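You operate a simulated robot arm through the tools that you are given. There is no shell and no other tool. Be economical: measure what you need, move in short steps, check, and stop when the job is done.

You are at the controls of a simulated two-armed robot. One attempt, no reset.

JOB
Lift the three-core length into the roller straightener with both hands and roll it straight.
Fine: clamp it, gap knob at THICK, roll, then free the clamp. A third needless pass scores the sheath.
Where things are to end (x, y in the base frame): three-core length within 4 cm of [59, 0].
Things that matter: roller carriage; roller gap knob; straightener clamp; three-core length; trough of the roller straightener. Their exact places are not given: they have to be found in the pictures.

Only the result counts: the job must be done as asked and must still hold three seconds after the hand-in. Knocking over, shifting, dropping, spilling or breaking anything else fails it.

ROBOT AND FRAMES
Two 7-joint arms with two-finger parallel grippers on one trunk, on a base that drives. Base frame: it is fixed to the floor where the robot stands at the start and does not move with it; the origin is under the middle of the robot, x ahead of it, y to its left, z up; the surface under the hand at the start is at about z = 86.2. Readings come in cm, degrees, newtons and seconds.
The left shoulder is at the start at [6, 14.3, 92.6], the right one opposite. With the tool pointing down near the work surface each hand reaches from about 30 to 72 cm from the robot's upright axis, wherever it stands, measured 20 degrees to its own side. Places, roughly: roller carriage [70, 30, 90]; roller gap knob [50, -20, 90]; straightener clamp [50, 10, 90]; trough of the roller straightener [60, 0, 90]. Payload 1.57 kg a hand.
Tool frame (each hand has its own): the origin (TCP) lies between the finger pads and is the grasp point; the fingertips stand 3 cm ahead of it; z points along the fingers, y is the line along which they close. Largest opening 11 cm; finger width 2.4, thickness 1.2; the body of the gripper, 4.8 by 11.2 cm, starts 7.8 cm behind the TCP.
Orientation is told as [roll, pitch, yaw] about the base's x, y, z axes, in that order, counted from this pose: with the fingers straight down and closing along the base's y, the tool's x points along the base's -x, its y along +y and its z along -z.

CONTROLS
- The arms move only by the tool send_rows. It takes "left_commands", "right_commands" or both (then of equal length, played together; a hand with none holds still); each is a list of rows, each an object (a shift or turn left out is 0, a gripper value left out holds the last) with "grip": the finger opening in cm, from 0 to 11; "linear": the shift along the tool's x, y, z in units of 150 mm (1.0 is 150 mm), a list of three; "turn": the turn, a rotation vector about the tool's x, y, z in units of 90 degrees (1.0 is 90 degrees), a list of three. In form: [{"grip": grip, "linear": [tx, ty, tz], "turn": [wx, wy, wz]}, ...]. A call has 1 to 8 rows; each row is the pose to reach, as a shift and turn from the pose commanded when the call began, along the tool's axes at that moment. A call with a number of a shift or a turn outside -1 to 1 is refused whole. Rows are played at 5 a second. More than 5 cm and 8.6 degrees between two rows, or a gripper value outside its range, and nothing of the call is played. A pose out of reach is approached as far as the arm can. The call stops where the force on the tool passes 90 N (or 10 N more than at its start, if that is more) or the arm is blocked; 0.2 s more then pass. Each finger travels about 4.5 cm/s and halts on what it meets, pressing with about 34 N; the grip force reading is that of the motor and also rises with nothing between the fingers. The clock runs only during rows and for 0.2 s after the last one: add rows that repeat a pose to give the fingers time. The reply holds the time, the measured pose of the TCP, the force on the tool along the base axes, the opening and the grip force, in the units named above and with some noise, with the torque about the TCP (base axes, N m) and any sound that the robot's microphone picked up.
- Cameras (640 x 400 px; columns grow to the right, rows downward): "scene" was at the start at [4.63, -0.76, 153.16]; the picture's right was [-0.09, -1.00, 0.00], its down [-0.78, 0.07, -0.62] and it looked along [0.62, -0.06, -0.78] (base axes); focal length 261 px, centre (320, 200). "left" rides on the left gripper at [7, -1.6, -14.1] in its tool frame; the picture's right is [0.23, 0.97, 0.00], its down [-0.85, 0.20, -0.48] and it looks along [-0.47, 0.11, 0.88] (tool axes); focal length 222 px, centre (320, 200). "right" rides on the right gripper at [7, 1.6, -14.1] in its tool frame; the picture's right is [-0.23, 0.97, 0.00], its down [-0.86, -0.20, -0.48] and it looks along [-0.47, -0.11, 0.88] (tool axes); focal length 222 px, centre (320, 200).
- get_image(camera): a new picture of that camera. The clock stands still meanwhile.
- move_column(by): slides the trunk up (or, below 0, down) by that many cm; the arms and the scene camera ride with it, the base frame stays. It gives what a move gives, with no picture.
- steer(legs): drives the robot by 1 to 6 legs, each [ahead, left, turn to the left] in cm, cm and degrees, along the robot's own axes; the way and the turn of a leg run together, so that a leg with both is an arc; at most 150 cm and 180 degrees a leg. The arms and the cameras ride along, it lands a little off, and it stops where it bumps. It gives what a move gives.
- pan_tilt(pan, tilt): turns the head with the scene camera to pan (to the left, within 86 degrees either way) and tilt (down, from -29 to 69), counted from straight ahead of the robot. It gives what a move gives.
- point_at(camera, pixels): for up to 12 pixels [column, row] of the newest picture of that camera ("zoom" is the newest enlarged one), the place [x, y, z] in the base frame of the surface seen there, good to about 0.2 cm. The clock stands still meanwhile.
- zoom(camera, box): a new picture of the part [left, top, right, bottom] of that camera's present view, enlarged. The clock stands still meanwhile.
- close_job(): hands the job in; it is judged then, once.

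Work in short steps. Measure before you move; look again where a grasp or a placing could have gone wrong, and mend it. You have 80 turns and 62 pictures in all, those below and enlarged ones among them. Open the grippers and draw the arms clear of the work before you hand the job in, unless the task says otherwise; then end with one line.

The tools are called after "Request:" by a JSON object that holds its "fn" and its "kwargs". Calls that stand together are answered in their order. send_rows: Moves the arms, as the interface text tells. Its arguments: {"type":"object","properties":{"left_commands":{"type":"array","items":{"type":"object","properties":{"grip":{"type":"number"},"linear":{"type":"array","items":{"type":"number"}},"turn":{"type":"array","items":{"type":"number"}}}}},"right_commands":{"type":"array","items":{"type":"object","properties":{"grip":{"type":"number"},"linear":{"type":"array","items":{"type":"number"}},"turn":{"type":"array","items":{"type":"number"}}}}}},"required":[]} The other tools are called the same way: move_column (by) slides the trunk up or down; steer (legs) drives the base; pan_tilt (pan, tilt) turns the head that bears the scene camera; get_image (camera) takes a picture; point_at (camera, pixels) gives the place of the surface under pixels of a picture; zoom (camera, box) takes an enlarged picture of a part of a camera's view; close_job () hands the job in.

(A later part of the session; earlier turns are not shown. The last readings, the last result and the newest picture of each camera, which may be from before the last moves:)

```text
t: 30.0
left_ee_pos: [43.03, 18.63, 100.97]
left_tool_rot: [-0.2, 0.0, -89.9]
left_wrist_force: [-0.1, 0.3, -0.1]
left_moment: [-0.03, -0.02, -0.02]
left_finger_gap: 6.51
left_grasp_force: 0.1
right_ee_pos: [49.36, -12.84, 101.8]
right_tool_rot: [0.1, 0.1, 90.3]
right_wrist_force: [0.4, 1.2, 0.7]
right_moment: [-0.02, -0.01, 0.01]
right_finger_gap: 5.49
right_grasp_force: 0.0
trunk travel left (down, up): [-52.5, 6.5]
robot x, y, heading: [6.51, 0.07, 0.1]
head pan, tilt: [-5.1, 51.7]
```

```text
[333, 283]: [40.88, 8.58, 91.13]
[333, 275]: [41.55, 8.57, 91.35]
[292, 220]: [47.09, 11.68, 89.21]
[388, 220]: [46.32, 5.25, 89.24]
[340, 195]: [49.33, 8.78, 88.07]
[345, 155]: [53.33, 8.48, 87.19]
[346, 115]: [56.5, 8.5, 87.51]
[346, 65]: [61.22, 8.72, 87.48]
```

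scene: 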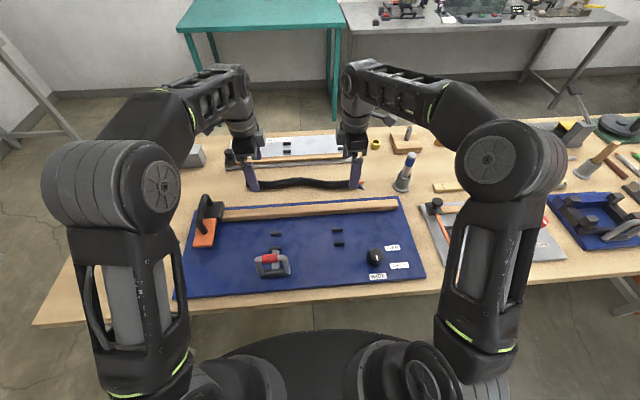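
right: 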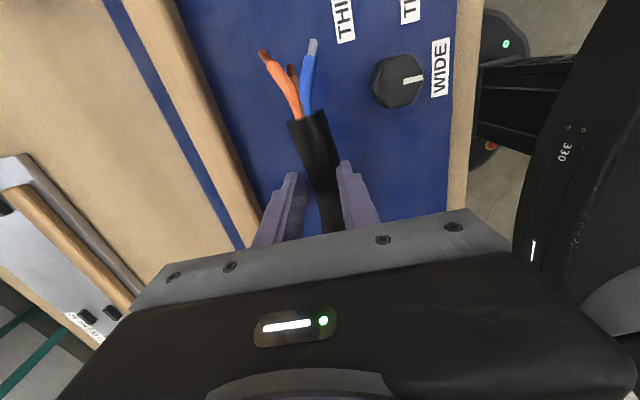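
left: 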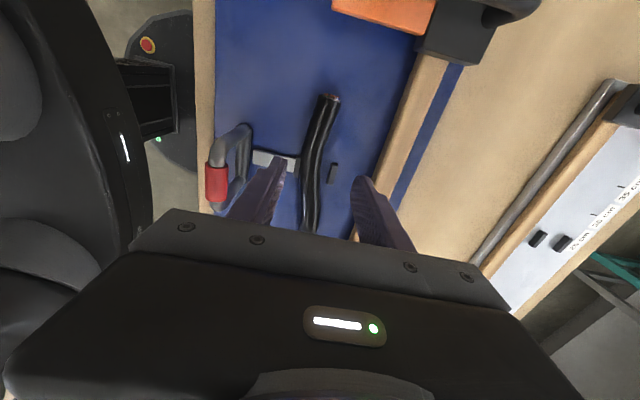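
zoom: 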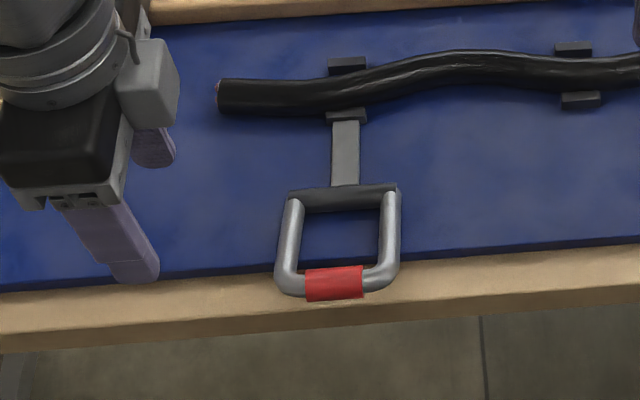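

Lever has swung about 70°. I press down on the red grip with closed fingertips to make sure it reaches its end stop.

Request:
{"fn": "send_rows", "kwargs": {"left_commands": [{"grip": 3, "linear": [-0.3, -0.06, 0]}, {"grip": 0, "linear": [-0.6, -0.113, 0]}, {"grip": 0, "linear": [-0.667, -0.113, 0.2]}, {"grip": 0, "linear": [-0.667, -0.113, 0.38]}, {"grip": 0, "linear": [-0.667, -0.113, 0.45]}, {"grip": 0, "linear": [-0.667, -0.113, 0.5]}, {"grip": 0, "linear": [-0.667, -0.113, 0.55]}, {"grip": 0, "linear": [-0.667, -0.113, 0.58]}]}}

Request:
{"fn": "zoom", "kwargs": {"camera": "scene", "box": [200, 190, 340, 290]}}

```text
t: 31.5
left_ee_pos: [41.19, 8.5, 94.12]
left_tool_rot: [0.8, -0.1, -89.8]
left_wrist_force: [-22.0, 8.4, 61.8]
left_moment: [0.37, 0.6, 0.05]
left_finger_gap: 0.0
left_grasp_force: 21.4
right_ee_pos: [48.96, -12.88, 102.2]
right_tool_rot: [-0.3, 0.0, 90.2]
right_wrist_force: [0.5, 0.7, 0.5]
right_moment: [-0.04, 0.0, 0.0]
right_finger_gap: 5.51
right_grasp_force: 0.1
trunk travel left (down, up): [-52.5, 6.5]
robot x, y, heading: [6.41, 0.28, 0.1]
head pan, tilt: [-5.1, 51.7]
stopped in row 7 (left hand): the force on the tool passed its limit at 104 N (the readings are from after the stop); the commanded pose is now the measured one
```

```text
4.00 times, centred on (270, 240) of scene
```

zoom: 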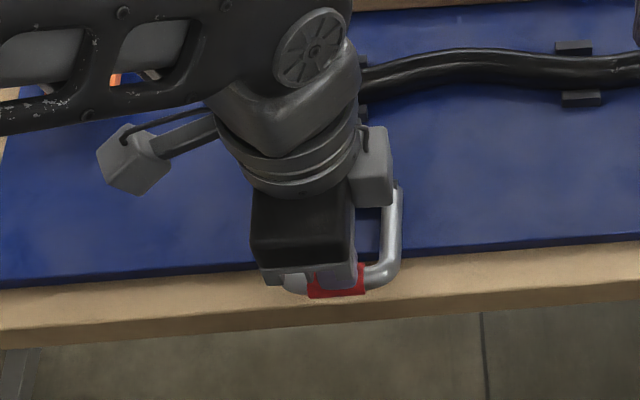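

Firm stop at the same height, so the lever is at its end: clamped. I withdraw the left hand and take the right camera's view of the knob.

Request:
{"fn": "send_rows", "kwargs": {"left_commands": [{"linear": [0, 0, -0.2]}, {"linear": [0, 0, -0.45]}, {"linear": [0.25, 0.05, -0.5]}, {"linear": [0.5, 0.1, -0.5]}, {"linear": [0.75, 0.15, -0.5]}, {"linear": [0.75, 0.15, -0.5]}]}}

Request:
{"fn": "get_image", "kwargs": {"camera": "right"}}

Request:
{"fn": "zoom", "kwargs": {"camera": "scene", "box": [340, 200, 430, 260]}}

```text
t: 32.9
left_ee_pos: [43.63, 19.67, 101.3]
left_tool_rot: [0.6, -0.1, -89.9]
left_wrist_force: [0.4, -0.7, 0.2]
left_moment: [-0.01, 0.0, -0.01]
left_finger_gap: 0.0
left_grasp_force: 20.7
right_ee_pos: [49.34, -12.87, 101.95]
right_tool_rot: [0.0, 0.0, 90.2]
right_wrist_force: [0.5, -0.1, -0.2]
right_moment: [0.01, -0.03, -0.04]
right_finger_gap: 5.5
right_grasp_force: 0.1
trunk travel left (down, up): [-52.5, 6.5]
robot x, y, heading: [6.31, -0.06, 0.4]
head pan, tilt: [-5.1, 51.7]
```

```text
32 pictures are left
```

right: 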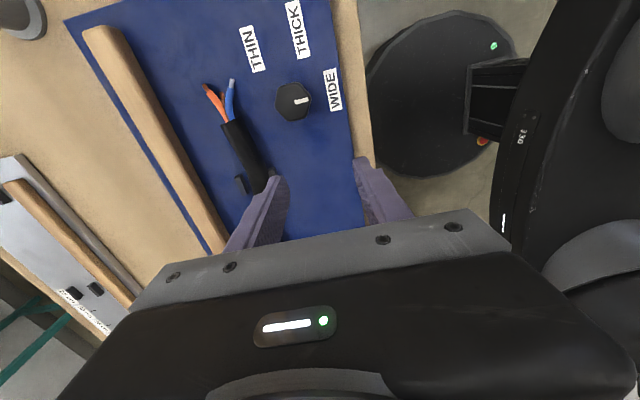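

```text
6.67 times, centred on (385, 230) of scene
```

zoom: 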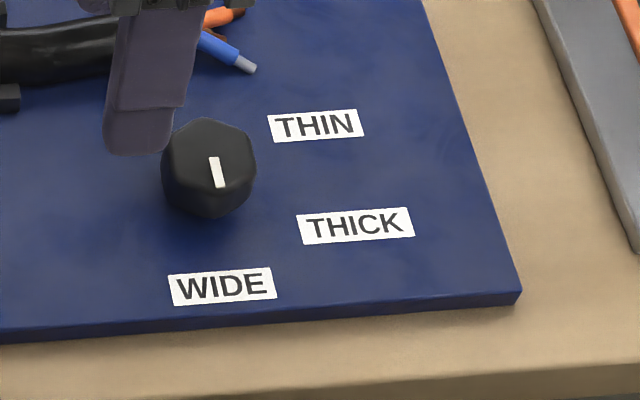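

Request:
{"fn": "zoom", "kwargs": {"camera": "right", "box": [215, 0, 375, 130]}}

Request:
{"fn": "point_at", "kwargs": {"camera": "zoom", "pixels": [[300, 400], [345, 402], [250, 400], [365, 375], [265, 350], [315, 320], [360, 440], [290, 430], [160, 195], [330, 110], [480, 350]]}}

```text
3.08 times, centred on (295, 65) of right
```

zoom: 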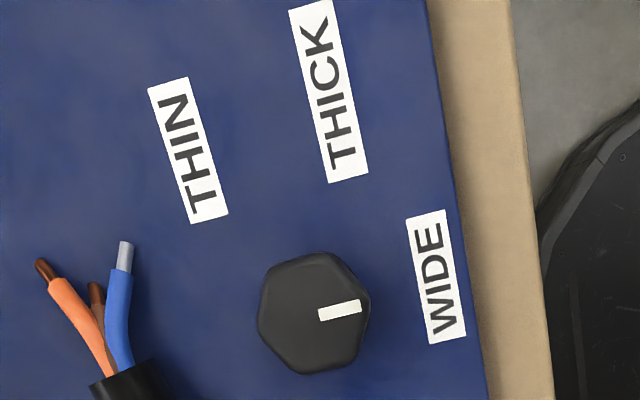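

```text
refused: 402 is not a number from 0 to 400
```

Request:
{"fn": "point_at", "kwargs": {"camera": "zoom", "pixels": [[322, 315], [360, 308], [315, 312], [262, 310], [315, 256], [368, 310], [310, 372], [188, 150], [328, 92], [436, 278]]}}

```text
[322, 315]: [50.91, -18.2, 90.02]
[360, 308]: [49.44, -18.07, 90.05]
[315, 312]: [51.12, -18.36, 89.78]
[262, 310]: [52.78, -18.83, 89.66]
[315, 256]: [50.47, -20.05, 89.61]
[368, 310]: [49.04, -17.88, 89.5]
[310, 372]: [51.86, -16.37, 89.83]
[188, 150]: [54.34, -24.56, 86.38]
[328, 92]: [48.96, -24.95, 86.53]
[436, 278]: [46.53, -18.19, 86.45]
```

Knob centre ≈ [50.9, -18.2], top z 89.9, mark at about 180° (WIDE); THICK lies at ~245–253°, i.e. ~+67° counter-clockwise from above. I position the right hand over it, wound back to yaw 30.

Request:
{"fn": "send_rows", "kwargs": {"right_commands": [{"grip": 6, "linear": [0.06, -0.02, 0], "turn": [0, 0, 0.083]}, {"grip": 6, "linear": [0.12, -0.04, 0], "turn": [0, 0, 0.166]}, {"grip": 6, "linear": [0.18, -0.06, 0], "turn": [0, 0, 0.25]}, {"grip": 6, "linear": [0.24, -0.08, 0.05], "turn": [0, 0, 0.333]}, {"grip": 6, "linear": [0.3, -0.09, 0.12], "turn": [0, 0, 0.417]}, {"grip": 6, "linear": [0.355, -0.104, 0.2], "turn": [0, 0, 0.5]}, {"grip": 6, "linear": [0.355, -0.104, 0.3], "turn": [0, 0, 0.583]}, {"grip": 6, "linear": [0.355, -0.104, 0.4], "turn": [0, 0, 0.667]}]}}

```text
t: 34.7
left_ee_pos: [43.68, 19.65, 101.33]
left_tool_rot: [0.7, -0.1, -89.8]
left_wrist_force: [-0.1, -0.7, 0.6]
left_moment: [-0.01, -0.02, 0.01]
left_finger_gap: 0.0
left_grasp_force: 21.7
right_ee_pos: [50.86, -18.08, 95.8]
right_tool_rot: [0.1, 0.0, 30.0]
right_wrist_force: [-0.9, 0.0, 0.3]
right_moment: [0.01, -0.02, 0.03]
right_finger_gap: 6.01
right_grasp_force: 0.0
trunk travel left (down, up): [-52.5, 6.5]
robot x, y, heading: [6.6, -0.18, 0.0]
head pan, tilt: [-5.1, 51.7]
```

On target. Lower to z≈90.1 and close on the knob.

Request:
{"fn": "send_rows", "kwargs": {"right_commands": [{"grip": 6, "linear": [0, 0, 0.13]}, {"grip": 6, "linear": [0, 0, 0.26]}, {"grip": 6, "linear": [0, 0, 0.38]}, {"grip": 6, "linear": [0, 0, 0.38]}, {"grip": 4, "linear": [0, 0, 0.38]}, {"grip": 2.5, "linear": [0, 0, 0.38]}, {"grip": 2.5, "linear": [0, 0, 0.38]}]}}

```text
t: 36.3
left_ee_pos: [43.82, 19.53, 101.42]
left_tool_rot: [0.5, 0.1, -89.9]
left_wrist_force: [0.6, 0.2, -0.4]
left_moment: [0.01, -0.02, -0.01]
left_finger_gap: 0.03
left_grasp_force: 20.9
right_ee_pos: [50.89, -18.48, 89.99]
right_tool_rot: [-0.1, -0.2, 30.2]
right_wrist_force: [12.0, -16.9, 2.2]
right_moment: [-0.65, -0.35, -0.05]
right_finger_gap: 3.93
right_grasp_force: 25.2
trunk travel left (down, up): [-52.5, 6.5]
robot x, y, heading: [6.89, 0.17, 0.0]
head pan, tilt: [-5.1, 51.7]
```

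Gripped (3.93 cm), ~20 N side load, so I recentre by 0.35 cm along the closing axis and turn 60° counter-clockwise.

Request:
{"fn": "send_rows", "kwargs": {"right_commands": [{"linear": [0, -0.023, 0]}, {"linear": [0, -0.023, 0], "turn": [0, 0, -0.09]}, {"linear": [0, -0.023, 0], "turn": [0, 0, -0.18]}, {"linear": [0, -0.023, 0], "turn": [0, 0, -0.27]}, {"linear": [0, -0.023, 0], "turn": [0, 0, -0.36]}, {"linear": [0, -0.023, 0], "turn": [0, 0, -0.45]}, {"linear": [0, -0.023, 0], "turn": [0, 0, -0.54]}, {"linear": [0, -0.023, 0], "turn": [0, 0, -0.63]}]}}

Request:
{"fn": "zoom", "kwargs": {"camera": "right", "box": [220, 40, 420, 240]}}

```text
t: 38.1
left_ee_pos: [43.74, 19.68, 101.36]
left_tool_rot: [0.5, 0.0, -89.7]
left_wrist_force: [-0.8, 0.2, -0.1]
left_moment: [0.02, 0.02, -0.01]
left_finger_gap: 0.03
left_grasp_force: 21.4
right_ee_pos: [51.11, -18.62, 89.96]
right_tool_rot: [0.2, 0.0, 87.0]
right_wrist_force: [6.0, -12.3, -7.9]
right_moment: [-1.13, 0.07, -0.01]
right_finger_gap: 3.9
right_grasp_force: 44.2
trunk travel left (down, up): [-52.5, 6.5]
robot x, y, heading: [6.53, -0.02, 0.5]
head pan, tilt: [-5.1, 51.7]
```

```text
2.00 times, centred on (320, 140) of right
```

zoom: 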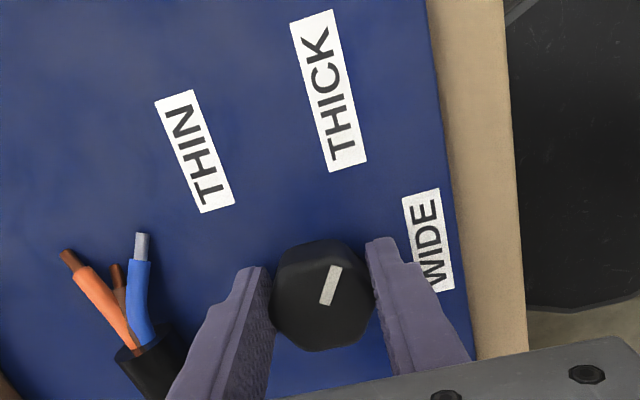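

Mark has turned with the hand. I measure the mark's direction in base coordinates.

Request:
{"fn": "point_at", "kwargs": {"camera": "zoom", "pixels": [[324, 302], [330, 287], [337, 268], [320, 243], [322, 348], [274, 295], [370, 290], [328, 90], [195, 150]]}}

```text
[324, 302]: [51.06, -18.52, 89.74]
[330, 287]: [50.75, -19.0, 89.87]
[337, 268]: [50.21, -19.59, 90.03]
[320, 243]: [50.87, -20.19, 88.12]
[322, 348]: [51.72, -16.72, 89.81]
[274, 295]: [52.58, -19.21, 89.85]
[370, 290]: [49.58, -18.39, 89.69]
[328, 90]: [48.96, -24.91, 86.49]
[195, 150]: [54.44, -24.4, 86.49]
```

Mark is at ~232°, THICK's bearing is between 240° and 252°. I turn another 13°, then release and rise to check.

Request:
{"fn": "send_rows", "kwargs": {"right_commands": [{"turn": [0, 0, -0.07]}, {"turn": [0, 0, -0.145]}, {"turn": [0, 0, -0.145]}, {"grip": 5, "turn": [0, 0, -0.145]}, {"grip": 6, "turn": [0, 0, -0.145]}, {"grip": 6, "linear": [0, 0, -0.25], "turn": [0, 0, -0.145]}, {"grip": 6, "linear": [0, 0, -0.5], "turn": [0, 0, -0.145]}, {"grip": 6, "linear": [0, 0, -0.7], "turn": [0, 0, -0.145]}]}}

Request:
{"fn": "zoom", "kwargs": {"camera": "right", "box": [220, 40, 420, 240]}}

Request:
{"fn": "zoom", "kwargs": {"camera": "scene", "box": [340, 200, 430, 260]}}

```text
t: 39.9
left_ee_pos: [43.73, 19.67, 101.37]
left_tool_rot: [0.5, 0.0, -89.9]
left_wrist_force: [-0.4, 0.4, -0.6]
left_moment: [0.01, -0.03, 0.0]
left_finger_gap: 0.0
left_grasp_force: 21.2
right_ee_pos: [51.13, -18.24, 100.53]
right_tool_rot: [0.0, 0.0, 100.0]
right_wrist_force: [0.1, -0.7, 0.8]
right_moment: [0.0, 0.01, -0.01]
right_finger_gap: 6.0
right_grasp_force: 0.1
trunk travel left (down, up): [-52.5, 6.5]
robot x, y, heading: [6.52, -0.22, 0.1]
head pan, tilt: [-5.1, 51.7]
```

```text
2.00 times, centred on (320, 140) of right
```

zoom: 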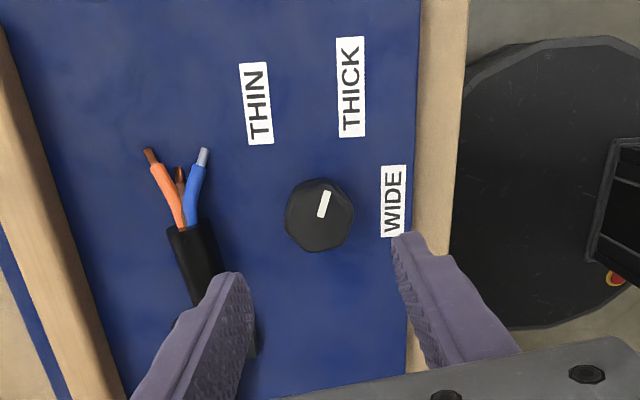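

```text
6.67 times, centred on (385, 230) of scene
```

zoom: 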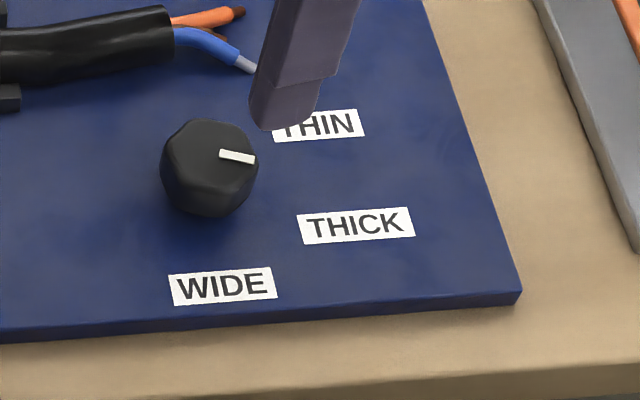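

Request:
{"fn": "point_at", "kwargs": {"camera": "zoom", "pixels": [[223, 154], [252, 159], [210, 120], [205, 180], [165, 150], [256, 160], [355, 225], [222, 286]]}}

Request:
{"fn": "point_at", "kwargs": {"camera": "right", "pixels": [[320, 146], [321.5, 142], [323, 137], [319, 129], [320, 165], [302, 147], [336, 147], [335, 84], [288, 92], [356, 141]]}}

```text
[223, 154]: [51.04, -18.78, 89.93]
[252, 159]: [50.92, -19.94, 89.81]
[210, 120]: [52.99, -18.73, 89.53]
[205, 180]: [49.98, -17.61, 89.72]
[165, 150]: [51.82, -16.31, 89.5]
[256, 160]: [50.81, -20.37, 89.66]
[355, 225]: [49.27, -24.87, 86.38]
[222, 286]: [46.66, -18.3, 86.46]
```

```text
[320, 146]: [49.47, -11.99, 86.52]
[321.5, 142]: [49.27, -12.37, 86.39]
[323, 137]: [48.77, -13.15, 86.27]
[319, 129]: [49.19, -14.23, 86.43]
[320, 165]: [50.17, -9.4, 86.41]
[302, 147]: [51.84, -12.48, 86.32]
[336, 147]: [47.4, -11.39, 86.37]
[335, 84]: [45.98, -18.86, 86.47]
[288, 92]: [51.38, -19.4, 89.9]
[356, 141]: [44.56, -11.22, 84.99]
```

Estimates range 245–264°. I take a tighter view from the right camera to fix the mark's bearing.

Request:
{"fn": "zoom", "kwargs": {"camera": "right", "box": [285, 50, 365, 130]}}

Request:
{"fn": "point_at", "kwargs": {"camera": "zoom", "pixels": [[290, 250], [296, 232], [302, 215], [310, 180]]}}

```text
5.00 times, centred on (325, 90) of right
```

zoom: 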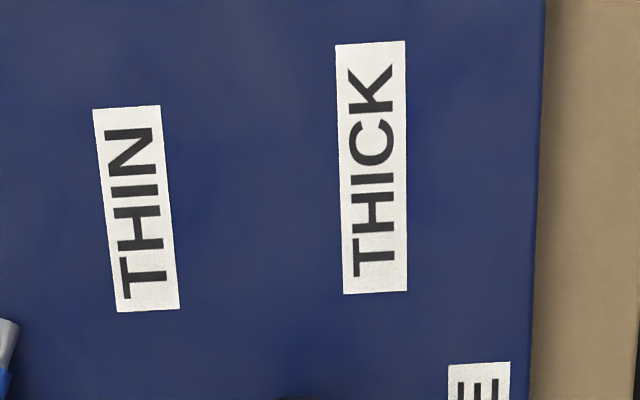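

```text
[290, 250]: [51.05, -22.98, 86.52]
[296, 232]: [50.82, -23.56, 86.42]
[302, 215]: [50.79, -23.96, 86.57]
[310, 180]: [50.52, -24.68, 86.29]
```

Missed the knob; it is at about (320,147) in the full picture.

Request:
{"fn": "zoom", "kwargs": {"camera": "right", "box": [280, 110, 376, 170]}}

```text
6.67 times, centred on (328, 140) of right
```

zoom: 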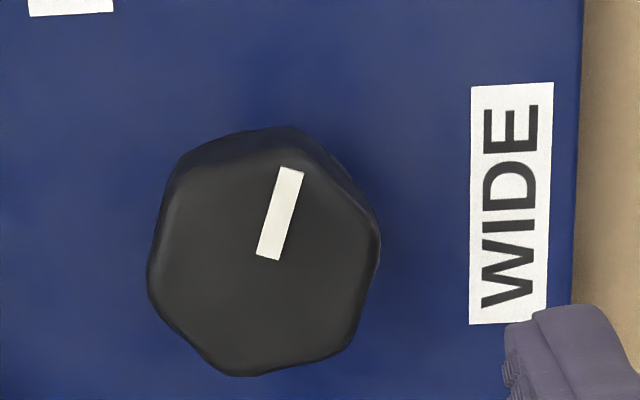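

Request:
{"fn": "point_at", "kwargs": {"camera": "zoom", "pixels": [[268, 255], [275, 232], [282, 208], [291, 170], [155, 260], [372, 245], [250, 370], [275, 150], [510, 205]]}}

```text
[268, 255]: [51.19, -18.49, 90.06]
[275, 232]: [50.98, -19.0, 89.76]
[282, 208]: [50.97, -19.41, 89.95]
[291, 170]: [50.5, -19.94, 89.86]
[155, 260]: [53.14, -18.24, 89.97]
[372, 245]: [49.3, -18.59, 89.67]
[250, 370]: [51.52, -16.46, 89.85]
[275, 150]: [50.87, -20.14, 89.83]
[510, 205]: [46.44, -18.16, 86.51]
```

Mark is at 244.5°, on THICK. Now I clear the right hand to the right and rotate the left back so its fingers close along y for the carriage's handle.

Request:
{"fn": "send_rows", "kwargs": {"left_commands": [{"grip": 5, "turn": [0, 0, -0.09]}, {"turn": [0, 0, -0.18]}, {"turn": [0, 0, -0.27]}, {"turn": [0, 0, -0.36]}, {"turn": [0, 0, -0.45]}, {"turn": [0, 0, -0.54]}, {"turn": [0, 0, -0.63]}, {"turn": [0, 0, -0.72]}], "right_commands": [{"linear": [0.1, 0.09, -0.1]}, {"linear": [0.25, 0.22, -0.2]}, {"linear": [0.4, 0.35, -0.25]}, {"linear": [0.55, 0.48, -0.25]}, {"linear": [0.7, 0.61, -0.25]}, {"linear": [0.88, 0.766, -0.25]}, {"linear": [0.88, 0.766, -0.25]}, {"linear": [0.88, 0.766, -0.25]}]}}

Request:
{"fn": "steer", "kwargs": {"legs": [[10, 0, 0]]}}

Request:
{"fn": "get_image", "kwargs": {"camera": "scene"}}

Request:
{"fn": "get_image", "kwargs": {"camera": "left"}}

```text
t: 41.7
left_ee_pos: [43.62, 19.68, 101.34]
left_tool_rot: [0.3, -0.5, -24.9]
left_wrist_force: [0.2, -0.8, 0.4]
left_moment: [0.01, 0.01, 0.02]
left_finger_gap: 5.03
left_grasp_force: 0.0
right_ee_pos: [42.03, -33.46, 104.57]
right_tool_rot: [0.0, 0.0, 100.0]
right_wrist_force: [-0.6, 0.7, 0.6]
right_moment: [-0.01, 0.01, -0.03]
right_finger_gap: 6.01
right_grasp_force: 0.1
trunk travel left (down, up): [-52.5, 6.5]
robot x, y, heading: [6.39, -0.22, 0.2]
head pan, tilt: [-5.1, 51.7]
```

```text
t: 42.8
left_ee_pos: [53.7, 19.75, 101.19]
left_tool_rot: [0.1, -0.5, -25.1]
left_wrist_force: [-0.4, 0.0, 0.1]
left_moment: [0.02, 0.09, 0.01]
left_finger_gap: 4.99
left_grasp_force: 0.0
right_ee_pos: [52.02, -33.4, 104.55]
right_tool_rot: [0.2, 0.0, 100.0]
right_wrist_force: [0.9, 0.2, -0.3]
right_moment: [-0.02, 0.02, 0.02]
right_finger_gap: 6.01
right_grasp_force: 0.1
trunk travel left (down, up): [-52.5, 6.5]
robot x, y, heading: [16.28, -0.29, 0.4]
head pan, tilt: [-5.1, 51.7]
```

```text
24 pictures are left
```

scene: 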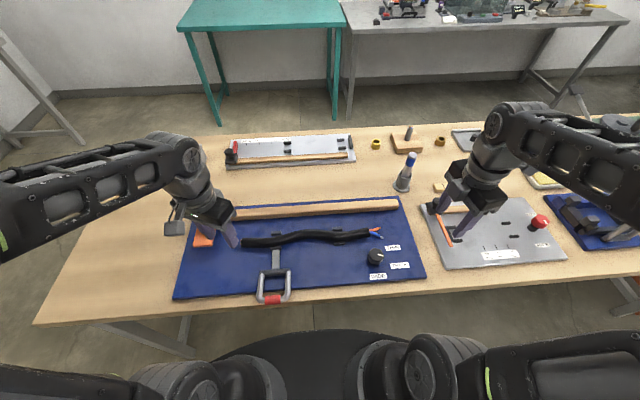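

```text
23 pictures are left
```

left: 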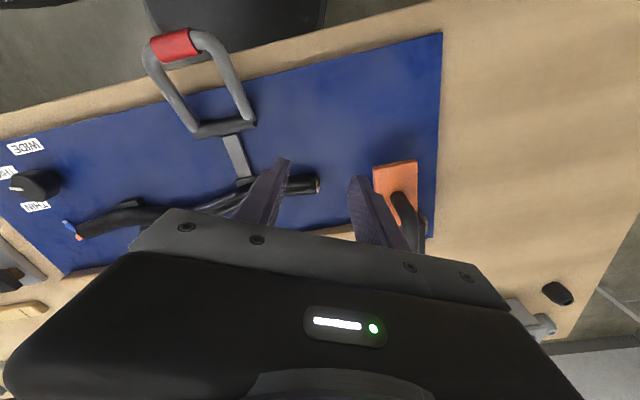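

Both frames are clear. The carriage handle arches in x–z at y≈27.1, top ~97–98; I lift, finish the yaw, and go over [64, 27.1].

Request:
{"fn": "send_rows", "kwargs": {"left_commands": [{"grip": 6, "linear": [0, 0, -0.187], "turn": [0, 0, -0.07]}, {"linear": [-0.1, 0.18, -0.187], "turn": [0, 0, -0.14]}, {"linear": [-0.2, 0.36, -0.187], "turn": [0, 0, -0.21]}, {"linear": [-0.3, 0.54, -0.187], "turn": [0, 0, -0.278]}, {"linear": [-0.415, 0.735, -0.187], "turn": [0, 0, -0.278]}, {"linear": [-0.415, 0.735, -0.187], "turn": [0, 0, -0.278]}]}}

Request:
{"fn": "zoom", "kwargs": {"camera": "left", "box": [220, 80, 420, 260]}}

Request:
{"fn": "zoom", "kwargs": {"camera": "scene", "box": [160, 180, 280, 260]}}

```text
t: 44.2
left_ee_pos: [63.98, 27.08, 104.1]
left_tool_rot: [-0.1, -0.6, 0.0]
left_wrist_force: [0.6, -0.3, 0.4]
left_moment: [0.01, 0.01, 0.02]
left_finger_gap: 6.01
left_grasp_force: 0.0
right_ee_pos: [51.9, -33.46, 104.74]
right_tool_rot: [0.0, 0.0, 99.7]
right_wrist_force: [0.2, -0.5, 0.2]
right_moment: [0.02, -0.02, 0.0]
right_finger_gap: 5.97
right_grasp_force: 0.1
trunk travel left (down, up): [-52.5, 6.5]
robot x, y, heading: [16.4, -0.06, 0.1]
head pan, tilt: [-5.1, 51.7]
```

```text
2.22 times, centred on (320, 170) of left
```

zoom: 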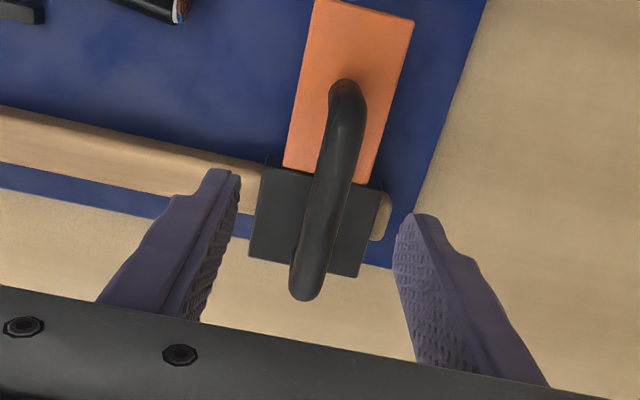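

```text
5.00 times, centred on (220, 220) of scene
```

zoom: 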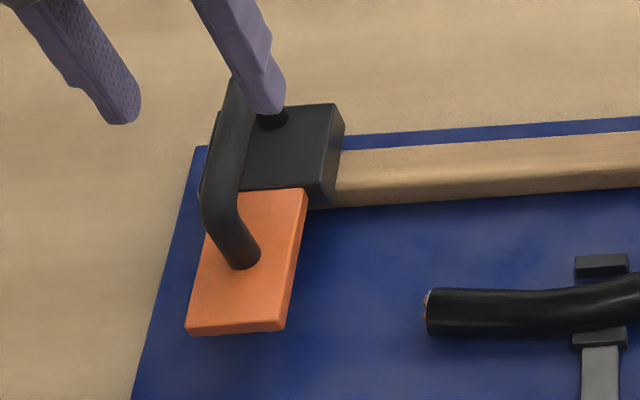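

Handle is between the fingers. Descend to z≈96.7 and close on it.

Request:
{"fn": "send_rows", "kwargs": {"left_commands": [{"grip": 6, "linear": [0, 0, 0.25]}, {"grip": 6, "linear": [0, 0, 0.49]}, {"grip": 6, "linear": [0, 0, 0.49]}, {"grip": 4, "linear": [0, 0, 0.49]}, {"grip": 2, "linear": [0, 0, 0.49]}, {"grip": 1, "linear": [0, 0, 0.49]}, {"grip": 1, "linear": [0, 0, 0.49]}]}}

```text
t: 45.8
left_ee_pos: [64.01, 27.16, 96.84]
left_tool_rot: [-0.1, -0.6, -0.1]
left_wrist_force: [0.7, 0.9, -2.5]
left_moment: [0.0, -0.25, 0.07]
left_finger_gap: 1.78
left_grasp_force: 24.2
right_ee_pos: [51.89, -33.46, 104.52]
right_tool_rot: [0.1, 0.0, 99.9]
right_wrist_force: [0.0, -0.4, 0.8]
right_moment: [0.0, 0.02, 0.01]
right_finger_gap: 6.0
right_grasp_force: 0.0
trunk travel left (down, up): [-52.5, 6.5]
robot x, y, heading: [15.91, 0.21, 0.4]
head pan, tilt: [-5.1, 51.7]
```

Gripped (1.78 cm). I slide the carriage along -y, 14.5 cm first.

Request:
{"fn": "send_rows", "kwargs": {"left_commands": [{"linear": [0, -0.12, 0]}, {"linear": [0, -0.24, 0]}, {"linear": [0, -0.36, 0]}, {"linear": [0, -0.48, 0]}, {"linear": [0, -0.6, 0]}, {"linear": [0, -0.72, 0]}, {"linear": [0, -0.84, 0]}, {"linear": [0, -0.96, 0]}]}}

Request:
{"fn": "zoom", "kwargs": {"camera": "scene", "box": [170, 170, 430, 330]}}

```text
t: 47.6
left_ee_pos: [63.93, 12.69, 96.71]
left_tool_rot: [-0.2, -0.7, -0.2]
left_wrist_force: [7.9, -0.8, 6.9]
left_moment: [0.15, -0.2, 0.07]
left_finger_gap: 1.78
left_grasp_force: 32.3
right_ee_pos: [52.11, -33.4, 104.58]
right_tool_rot: [0.0, 0.0, 100.0]
right_wrist_force: [0.0, -0.3, 0.2]
right_moment: [0.01, 0.0, -0.01]
right_finger_gap: 5.98
right_grasp_force: 0.1
trunk travel left (down, up): [-52.5, 6.5]
robot x, y, heading: [16.14, 0.27, 0.5]
head pan, tilt: [-5.1, 51.7]
```

```text
2.46 times, centred on (300, 250) of scene
```

zoom: 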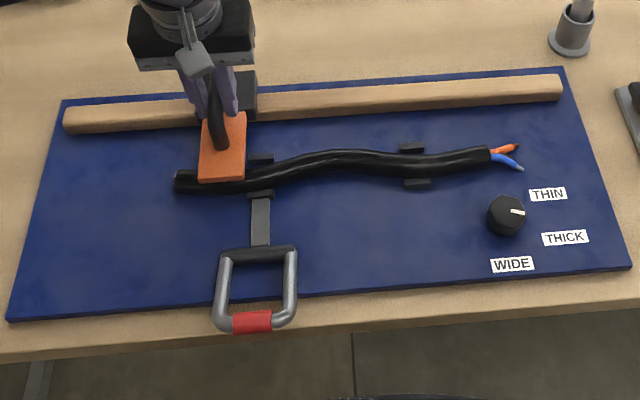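

First half pass works. Re-deriving from label axes, the mark is at ~252° while evenly spaced stops would put THICK at ~240–245°, so before going further I nudge the knob back ~7° with the right hand.

Request:
{"fn": "send_rows", "kwargs": {"right_commands": [{"grip": 6, "linear": [-0.2, -0.02, 0]}, {"grip": 6, "linear": [-0.4, -0.04, 0]}, {"grip": 6, "linear": [-0.6, -0.06, 0]}, {"grip": 6, "linear": [-0.8, -0.08, 0.1]}, {"grip": 6, "linear": [-0.997, -0.108, 0.25]}, {"grip": 6, "linear": [-0.997, -0.108, 0.5]}, {"grip": 6, "linear": [-0.997, -0.108, 0.5]}]}}

```text
t: 49.2
left_ee_pos: [63.93, 12.75, 96.81]
left_tool_rot: [-0.1, -0.8, 0.0]
left_wrist_force: [11.3, 1.5, 15.7]
left_moment: [0.0, 0.27, 0.03]
left_finger_gap: 1.77
left_grasp_force: 32.4
right_ee_pos: [50.91, -18.58, 97.18]
right_tool_rot: [0.0, 0.0, 100.0]
right_wrist_force: [0.3, 0.1, 0.1]
right_moment: [0.01, -0.02, -0.01]
right_finger_gap: 5.99
right_grasp_force: 0.0
trunk travel left (down, up): [-52.5, 6.5]
robot x, y, heading: [16.17, 0.19, 0.1]
head pan, tilt: [-5.1, 51.7]
```

Over the knob. Lower, grip, turn back 7°, release and rise in one call.

Request:
{"fn": "send_rows", "kwargs": {"right_commands": [{"grip": 6, "linear": [-0.012, -0.01, 0.24]}, {"grip": 6, "linear": [-0.012, -0.01, 0.475]}, {"grip": 4, "linear": [-0.012, -0.01, 0.475]}, {"grip": 2.5, "linear": [-0.012, -0.01, 0.475]}, {"grip": 2.5, "linear": [-0.012, -0.01, 0.475]}, {"grip": 2.5, "linear": [-0.012, -0.01, 0.475], "turn": [0, 0, 0.04]}, {"grip": 2.5, "linear": [-0.012, -0.01, 0.475], "turn": [0, 0, 0.08]}, {"grip": 2.5, "linear": [-0.012, -0.01, 0.475], "turn": [0, 0, 0.08]}]}}

Request:
{"fn": "send_rows", "kwargs": {"right_commands": [{"grip": 4}, {"grip": 6}, {"grip": 6}, {"linear": [0, 0, -0.25]}, {"linear": [0, 0, -0.5]}, {"linear": [0, 0, -0.6]}]}}

Request:
{"fn": "zoom", "kwargs": {"camera": "right", "box": [260, 80, 388, 160]}}

```text
t: 51.0
left_ee_pos: [63.94, 12.66, 96.82]
left_tool_rot: [-0.1, -0.5, 0.0]
left_wrist_force: [12.2, 1.2, 16.4]
left_moment: [0.0, 0.25, 0.08]
left_finger_gap: 1.77
left_grasp_force: 32.8
right_ee_pos: [51.25, -18.36, 89.99]
right_tool_rot: [-0.1, 0.0, 92.7]
right_wrist_force: [6.8, -6.4, 14.7]
right_moment: [0.26, -0.13, -0.02]
right_finger_gap: 3.92
right_grasp_force: 44.7
trunk travel left (down, up): [-52.5, 6.5]
robot x, y, heading: [16.24, 0.36, 0.4]
head pan, tilt: [-5.1, 51.7]
```

```text
t: 52.4
left_ee_pos: [64.03, 12.64, 96.77]
left_tool_rot: [-0.1, -0.7, 0.0]
left_wrist_force: [11.5, -0.2, 14.3]
left_moment: [0.01, -0.49, 0.06]
left_finger_gap: 1.79
left_grasp_force: 32.5
right_ee_pos: [51.06, -18.22, 98.96]
right_tool_rot: [0.0, 0.0, 92.7]
right_wrist_force: [-0.3, 0.6, 0.0]
right_moment: [0.01, 0.04, -0.02]
right_finger_gap: 5.99
right_grasp_force: 0.1
trunk travel left (down, up): [-52.5, 6.5]
robot x, y, heading: [15.91, 0.45, 0.2]
head pan, tilt: [-5.1, 51.7]
```

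```text
5.00 times, centred on (324, 120) of right
```

zoom: 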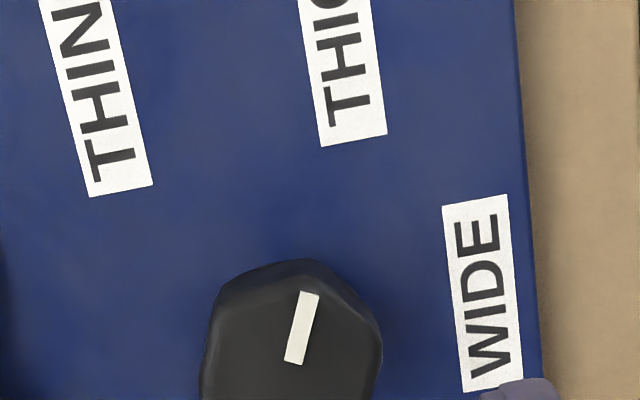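

Mark points at the "T" of THICK (~245–250°). Good; I withdraw the right hand and then continue the roll.

Request:
{"fn": "send_rows", "kwargs": {"right_commands": [{"linear": [0, 0, -0.2]}, {"linear": [0.2, 0, -0.37]}, {"linear": [0.45, 0, -0.37]}, {"linear": [0.7, 0, -0.37]}, {"linear": [0.95, 0, -0.37]}, {"linear": [0.95, 0, -0.37]}]}}

Request:
{"fn": "send_rows", "kwargs": {"left_commands": [{"linear": [0, -0.12, 0]}, {"linear": [0, -0.24, 0]}, {"linear": [0, -0.36, 0]}, {"linear": [0, -0.48, 0]}, {"linear": [0, -0.6, 0]}, {"linear": [0, -0.72, 0]}, {"linear": [0, -0.84, 0]}, {"linear": [0, -0.96, 0]}]}}

Request:
{"fn": "zoom", "kwargs": {"camera": "scene", "box": [170, 170, 430, 330]}}

```text
t: 53.8
left_ee_pos: [63.91, 12.61, 96.76]
left_tool_rot: [-0.1, -0.6, 0.0]
left_wrist_force: [12.9, -0.2, 14.4]
left_moment: [-0.1, -0.16, 0.06]
left_finger_gap: 1.76
left_grasp_force: 32.9
right_ee_pos: [51.84, -32.29, 104.57]
right_tool_rot: [0.0, 0.0, 92.7]
right_wrist_force: [-0.9, 0.1, -0.7]
right_moment: [0.01, 0.01, 0.0]
right_finger_gap: 6.0
right_grasp_force: 0.1
trunk travel left (down, up): [-52.5, 6.5]
robot x, y, heading: [16.41, -0.02, 0.2]
head pan, tilt: [-5.1, 51.7]
```

```text
t: 55.6
left_ee_pos: [63.88, -1.92, 96.74]
left_tool_rot: [-0.1, -0.4, -0.1]
left_wrist_force: [4.3, -0.6, -4.7]
left_moment: [0.15, 0.52, 0.13]
left_finger_gap: 1.77
left_grasp_force: 32.0
right_ee_pos: [51.82, -32.51, 104.63]
right_tool_rot: [0.0, 0.0, 92.7]
right_wrist_force: [-0.4, 1.0, 0.0]
right_moment: [0.0, -0.03, 0.02]
right_finger_gap: 5.98
right_grasp_force: 0.0
trunk travel left (down, up): [-52.5, 6.5]
robot x, y, heading: [16.43, -0.05, 0.2]
head pan, tilt: [-5.1, 51.7]
```

```text
2.46 times, centred on (300, 250) of scene
```

zoom: 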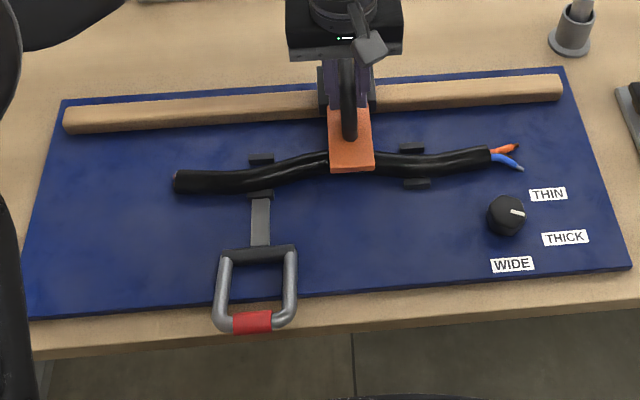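

Rolling smoothly; the shape has not updated yet. I continue the pass to y≈-16.

Request:
{"fn": "send_rows", "kwargs": {"left_commands": [{"linear": [0, -0.12, 0]}, {"linear": [0, -0.24, 0]}, {"linear": [0, -0.36, 0]}, {"linear": [0, -0.48, 0]}, {"linear": [0, -0.6, 0]}, {"linear": [0, -0.72, 0]}, {"linear": [0, -0.84, 0]}, {"linear": [0, -0.96, 0]}]}}

Request:
{"fn": "zoom", "kwargs": {"camera": "scene", "box": [170, 170, 430, 330]}}

```text
t: 57.4
left_ee_pos: [63.81, -16.29, 96.81]
left_tool_rot: [-0.1, -0.5, 0.0]
left_wrist_force: [1.1, -1.7, -10.4]
left_moment: [0.13, 0.23, 0.05]
left_finger_gap: 1.76
left_grasp_force: 32.5
right_ee_pos: [51.84, -32.31, 104.59]
right_tool_rot: [0.1, 0.0, 92.7]
right_wrist_force: [-0.5, 0.7, -0.2]
right_moment: [0.03, -0.02, -0.01]
right_finger_gap: 5.97
right_grasp_force: 0.0
trunk travel left (down, up): [-52.5, 6.5]
robot x, y, heading: [16.1, 0.01, 0.2]
head pan, tilt: [-5.1, 51.7]
```

```text
2.46 times, centred on (300, 250) of scene
```

zoom: 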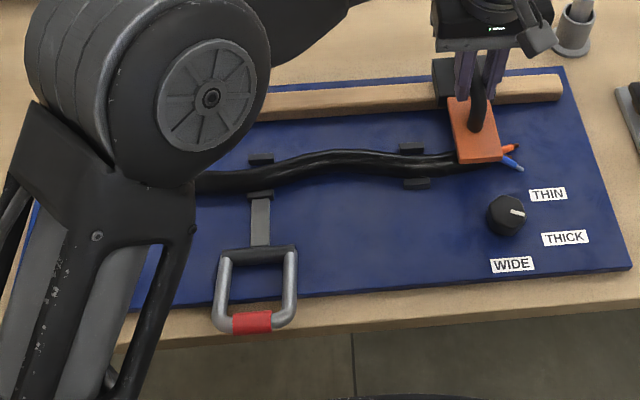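

Continue to the rail's right end (about 8 cm more), feeling for the stop.

Request:
{"fn": "send_rows", "kwargs": {"left_commands": [{"linear": [0, -0.1, 0]}, {"linear": [0, -0.2, 0]}, {"linear": [0, -0.3, 0]}, {"linear": [0, -0.4, 0]}, {"linear": [0, -0.5, 0]}, {"linear": [0, -0.5, 0]}]}}

Request:
{"fn": "zoom", "kwargs": {"camera": "scene", "box": [170, 170, 430, 330]}}

```text
t: 58.8
left_ee_pos: [63.85, -23.78, 96.82]
left_tool_rot: [-0.1, -0.5, -0.1]
left_wrist_force: [-2.0, -0.8, -13.8]
left_moment: [-0.09, 0.25, 0.08]
left_finger_gap: 1.79
left_grasp_force: 32.9
right_ee_pos: [51.81, -32.34, 104.53]
right_tool_rot: [0.0, 0.0, 92.7]
right_wrist_force: [-0.4, 0.1, 0.2]
right_moment: [0.03, 0.02, -0.01]
right_finger_gap: 5.98
right_grasp_force: 0.1
trunk travel left (down, up): [-52.5, 6.5]
robot x, y, heading: [16.28, 0.1, 0.3]
head pan, tilt: [-5.1, 51.7]
```

```text
2.46 times, centred on (300, 250) of scene
```

zoom: 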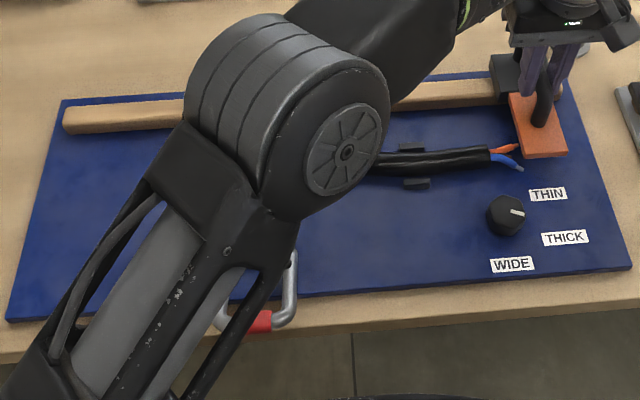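

The right part of the cable looks straighter now but my elbow hides it. I look with the right hand's camera.

Request:
{"fn": "get_image", "kwargs": {"camera": "right"}}

Request:
{"fn": "get_image", "kwargs": {"camera": "left"}}

```text
15 pictures are left
```

right: 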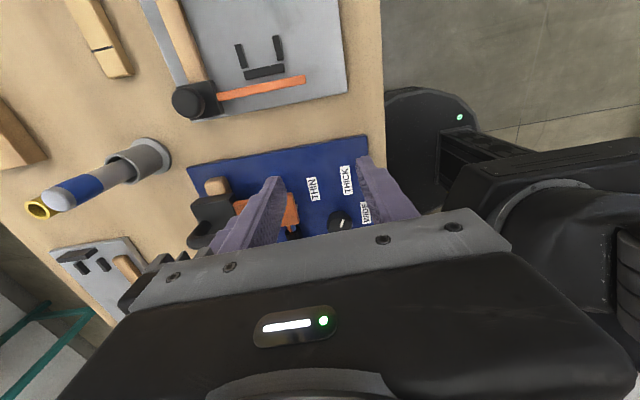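

```text
14 pictures are left
```

left: 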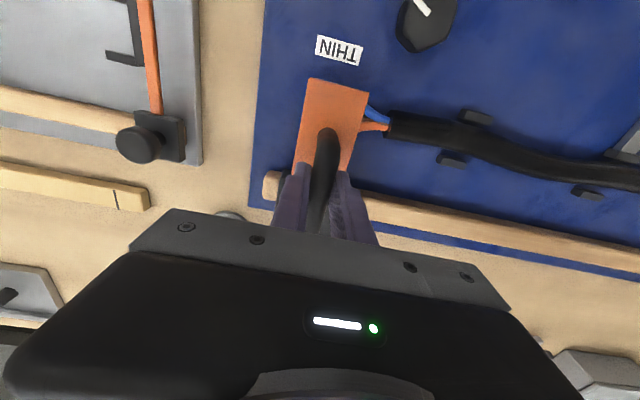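

Still bent; the rail end is ~2–3 cm further. I push to the end while drawing the right hand aside.

Request:
{"fn": "send_rows", "kwargs": {"left_commands": [{}, {"linear": [0, -0.05, 0]}, {"linear": [0, -0.1, 0]}, {"linear": [0, -0.15, 0]}, {"linear": [0, -0.2, 0]}, {"linear": [0, -0.23, 0]}], "right_commands": [{"linear": [0.15, 0.15, 0]}, {"linear": [0.25, 0.3, 0]}, {"linear": [0.25, 0.3, 0]}, {"linear": [0.25, 0.3, 0]}, {"linear": [0.25, 0.3, 0]}, {"linear": [0.25, 0.3, 0]}]}}

Request:
{"fn": "get_image", "kwargs": {"camera": "left"}}

```text
t: 60.2
left_ee_pos: [63.99, -24.33, 96.89]
left_tool_rot: [0.0, -0.6, -0.1]
left_wrist_force: [-8.8, 14.5, -17.1]
left_moment: [0.19, 0.07, 0.03]
left_finger_gap: 1.77
left_grasp_force: 32.9
left hand out of reach, approached as far as the arm can: row 3, 4, 5, 6
right_ee_pos: [47.43, -36.37, 104.68]
right_tool_rot: [0.0, 0.0, 92.7]
right_wrist_force: [0.0, 0.9, -0.9]
right_moment: [0.01, -0.02, 0.0]
right_finger_gap: 6.0
right_grasp_force: 0.1
trunk travel left (down, up): [-52.5, 6.5]
robot x, y, heading: [16.37, -0.16, 0.2]
head pan, tilt: [-5.1, 51.7]
```

```text
13 pictures are left
```

left: 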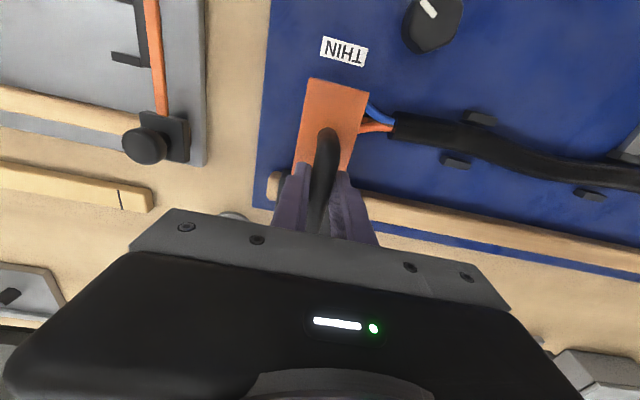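

Reached the end (14.5 N reaction). Now the return pass: back along +y in three strokes.

Request:
{"fn": "send_rows", "kwargs": {"left_commands": [{"linear": [0, 0.12, 0]}, {"linear": [0, 0.24, 0]}, {"linear": [0, 0.36, 0]}, {"linear": [0, 0.48, 0]}, {"linear": [0, 0.6, 0]}, {"linear": [0, 0.72, 0]}, {"linear": [0, 0.84, 0]}, {"linear": [0, 0.96, 0]}]}}

Request:
{"fn": "send_rows", "kwargs": {"left_commands": [{"linear": [0, 0.12, 0]}, {"linear": [0, 0.24, 0]}, {"linear": [0, 0.36, 0]}, {"linear": [0, 0.48, 0]}, {"linear": [0, 0.6, 0]}, {"linear": [0, 0.72, 0]}, {"linear": [0, 0.84, 0]}, {"linear": [0, 0.96, 0]}]}}

Request:
{"fn": "zoom", "kwargs": {"camera": "scene", "box": [170, 170, 430, 330]}}

```text
t: 62.0
left_ee_pos: [63.88, -10.03, 96.82]
left_tool_rot: [-0.2, -0.7, 0.1]
left_wrist_force: [-10.4, 1.1, 4.0]
left_moment: [-0.13, 0.28, -0.03]
left_finger_gap: 1.74
left_grasp_force: 32.3
right_ee_pos: [47.33, -36.42, 104.8]
right_tool_rot: [-0.1, 0.1, 92.7]
right_wrist_force: [-0.5, -0.5, 0.9]
right_moment: [0.0, 0.01, -0.02]
right_finger_gap: 5.97
right_grasp_force: 0.0
trunk travel left (down, up): [-52.5, 6.5]
robot x, y, heading: [16.52, 0.11, 0.3]
head pan, tilt: [-5.1, 51.7]
```

```text
t: 63.8
left_ee_pos: [63.81, 4.44, 96.84]
left_tool_rot: [-0.1, -0.6, 0.0]
left_wrist_force: [-6.7, 1.5, 1.6]
left_moment: [-0.16, -0.56, -0.02]
left_finger_gap: 1.75
left_grasp_force: 32.5
right_ee_pos: [47.34, -36.36, 104.78]
right_tool_rot: [0.1, 0.0, 92.7]
right_wrist_force: [0.2, 0.3, 0.0]
right_moment: [0.02, 0.04, 0.0]
right_finger_gap: 5.97
right_grasp_force: 0.1
trunk travel left (down, up): [-52.5, 6.5]
robot x, y, heading: [16.59, 0.14, 0.2]
head pan, tilt: [-5.1, 51.7]
```

```text
2.46 times, centred on (300, 250) of scene
```

zoom: 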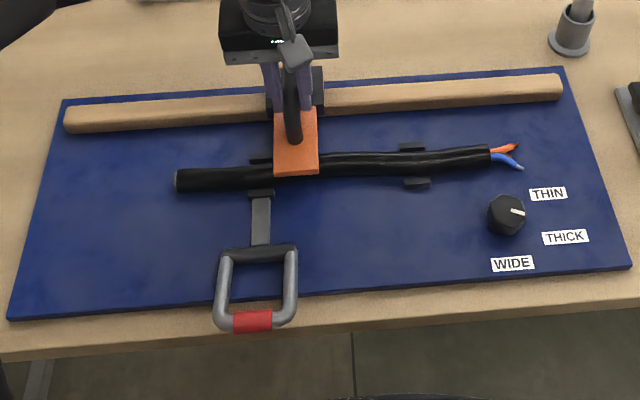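

The first pass took out about half the bend, so this second pass should finish. Continue to the left end (y≈27).

Request:
{"fn": "send_rows", "kwargs": {"left_commands": [{"linear": [0, 0.12, 0]}, {"linear": [0, 0.24, 0]}, {"linear": [0, 0.36, 0]}, {"linear": [0, 0.48, 0]}, {"linear": [0, 0.6, 0]}, {"linear": [0, 0.72, 0]}, {"linear": [0, 0.84, 0]}, {"linear": [0, 0.96, 0]}]}}

Request:
{"fn": "send_rows", "kwargs": {"left_commands": [{"linear": [0, 0.12, 0]}, {"linear": [0, 0.24, 0]}, {"linear": [0, 0.36, 0]}, {"linear": [0, 0.48, 0]}, {"linear": [0, 0.54, 0]}, {"linear": [0, 0.54, 0]}]}}

Request:
{"fn": "zoom", "kwargs": {"camera": "scene", "box": [170, 170, 430, 330]}}

```text
t: 65.6
left_ee_pos: [63.97, 18.95, 96.98]
left_tool_rot: [-0.1, -0.5, 0.0]
left_wrist_force: [-11.7, 0.6, 2.0]
left_moment: [-0.16, -0.18, 0.07]
left_finger_gap: 1.75
left_grasp_force: 33.0
right_ee_pos: [47.31, -36.47, 104.82]
right_tool_rot: [-0.1, -0.1, 92.7]
right_wrist_force: [-0.1, 0.4, -1.0]
right_moment: [0.01, 0.0, 0.0]
right_finger_gap: 5.99
right_grasp_force: 0.1
trunk travel left (down, up): [-52.5, 6.5]
robot x, y, heading: [15.86, -0.06, 0.2]
head pan, tilt: [-5.1, 51.7]
```

```text
t: 67.0
left_ee_pos: [64.0, 26.85, 96.89]
left_tool_rot: [-0.1, -0.7, 0.1]
left_wrist_force: [-13.4, -0.4, 17.0]
left_moment: [0.0, 0.71, 0.03]
left_finger_gap: 1.79
left_grasp_force: 32.7
right_ee_pos: [47.27, -36.48, 104.67]
right_tool_rot: [-0.1, 0.0, 92.7]
right_wrist_force: [-0.7, 0.3, 0.8]
right_moment: [-0.03, 0.0, 0.0]
right_finger_gap: 6.03
right_grasp_force: 0.1
trunk travel left (down, up): [-52.5, 6.5]
robot x, y, heading: [16.13, -0.04, 0.2]
head pan, tilt: [-5.1, 51.7]
```

```text
2.46 times, centred on (300, 250) of scene
```

zoom: 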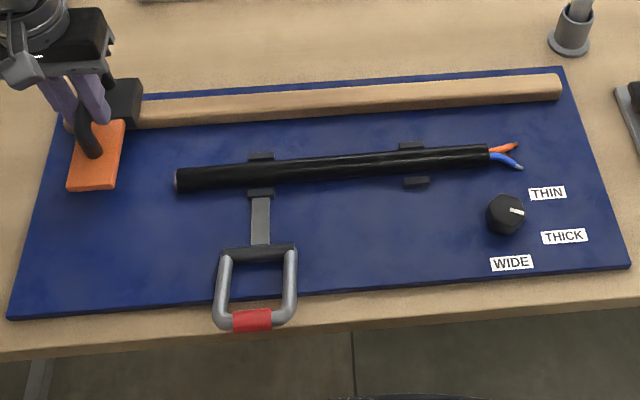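

The cable is straight after two passes. I release the handle and rise, turning the left hand toward yaw -90 again.

Request:
{"fn": "send_rows", "kwargs": {"left_commands": [{"grip": 4}, {"grip": 6}, {"grip": 6}, {"linear": [0, 0, -0.25]}, {"linear": [0, 0, -0.48]}, {"linear": [0, 0, -0.48], "turn": [0, 0, 0.09]}, {"linear": [0, 0, -0.48], "turn": [0, 0, 0.18]}, {"linear": [0, 0, -0.48], "turn": [0, 0, 0.27]}]}}

Request:
{"fn": "steer", "kwargs": {"legs": [[-10, 0, 0]]}}

```text
t: 68.8
left_ee_pos: [63.91, 26.83, 103.87]
left_tool_rot: [0.1, -0.6, -24.4]
left_wrist_force: [-0.3, 0.7, 0.2]
left_moment: [0.02, -0.01, 0.07]
left_finger_gap: 6.03
left_grasp_force: 0.0
right_ee_pos: [47.57, -36.51, 104.59]
right_tool_rot: [0.0, 0.0, 92.7]
right_wrist_force: [-0.1, 0.3, 0.0]
right_moment: [0.01, -0.04, 0.0]
right_finger_gap: 6.0
right_grasp_force: 0.1
trunk travel left (down, up): [-52.5, 6.5]
robot x, y, heading: [16.29, 0.2, 0.3]
head pan, tilt: [-5.1, 51.7]
```

```text
t: 70.0
left_ee_pos: [53.86, 26.85, 103.96]
left_tool_rot: [0.1, -0.7, -24.3]
left_wrist_force: [0.3, 0.1, 0.6]
left_moment: [0.01, -0.04, -0.01]
left_finger_gap: 6.0
left_grasp_force: 0.1
right_ee_pos: [37.55, -36.49, 104.77]
right_tool_rot: [-0.1, 0.0, 92.8]
right_wrist_force: [-0.8, 0.4, -0.6]
right_moment: [-0.04, -0.05, -0.02]
right_finger_gap: 6.0
right_grasp_force: 0.1
trunk travel left (down, up): [-52.5, 6.5]
robot x, y, heading: [6.38, -0.04, 0.0]
head pan, tilt: [-5.1, 51.7]
```

Base back. I rotate to yaw -90 while moving half the way to the lever.

Request:
{"fn": "send_rows", "kwargs": {"left_commands": [{"linear": [0.02, -0.1, 0], "turn": [0, 0, 0.091]}, {"linear": [0.04, -0.2, 0], "turn": [0, 0, 0.182]}, {"linear": [0.06, -0.3, 0], "turn": [0, 0, 0.273]}, {"linear": [0.08, -0.4, 0], "turn": [0, 0, 0.365]}, {"linear": [0.1, -0.5, 0], "turn": [0, 0, 0.456]}, {"linear": [0.11, -0.6, 0], "turn": [0, 0, 0.547]}, {"linear": [0.12, -0.67, 0], "turn": [0, 0, 0.638]}, {"linear": [0.13, -0.75, 0], "turn": [0, 0, 0.73]}]}}

```text
t: 71.8
left_ee_pos: [47.73, 17.4, 103.93]
left_tool_rot: [0.5, -0.1, -90.1]
left_wrist_force: [0.1, -0.6, 0.3]
left_moment: [0.02, -0.02, -0.01]
left_finger_gap: 5.99
left_grasp_force: 0.0
right_ee_pos: [37.61, -36.47, 104.82]
right_tool_rot: [0.0, 0.0, 92.8]
right_wrist_force: [0.5, -0.5, 0.0]
right_moment: [0.03, 0.03, -0.01]
right_finger_gap: 5.99
right_grasp_force: 0.0
trunk travel left (down, up): [-52.5, 6.5]
robot x, y, heading: [6.41, 0.12, 0.2]
head pan, tilt: [-5.1, 51.7]
```

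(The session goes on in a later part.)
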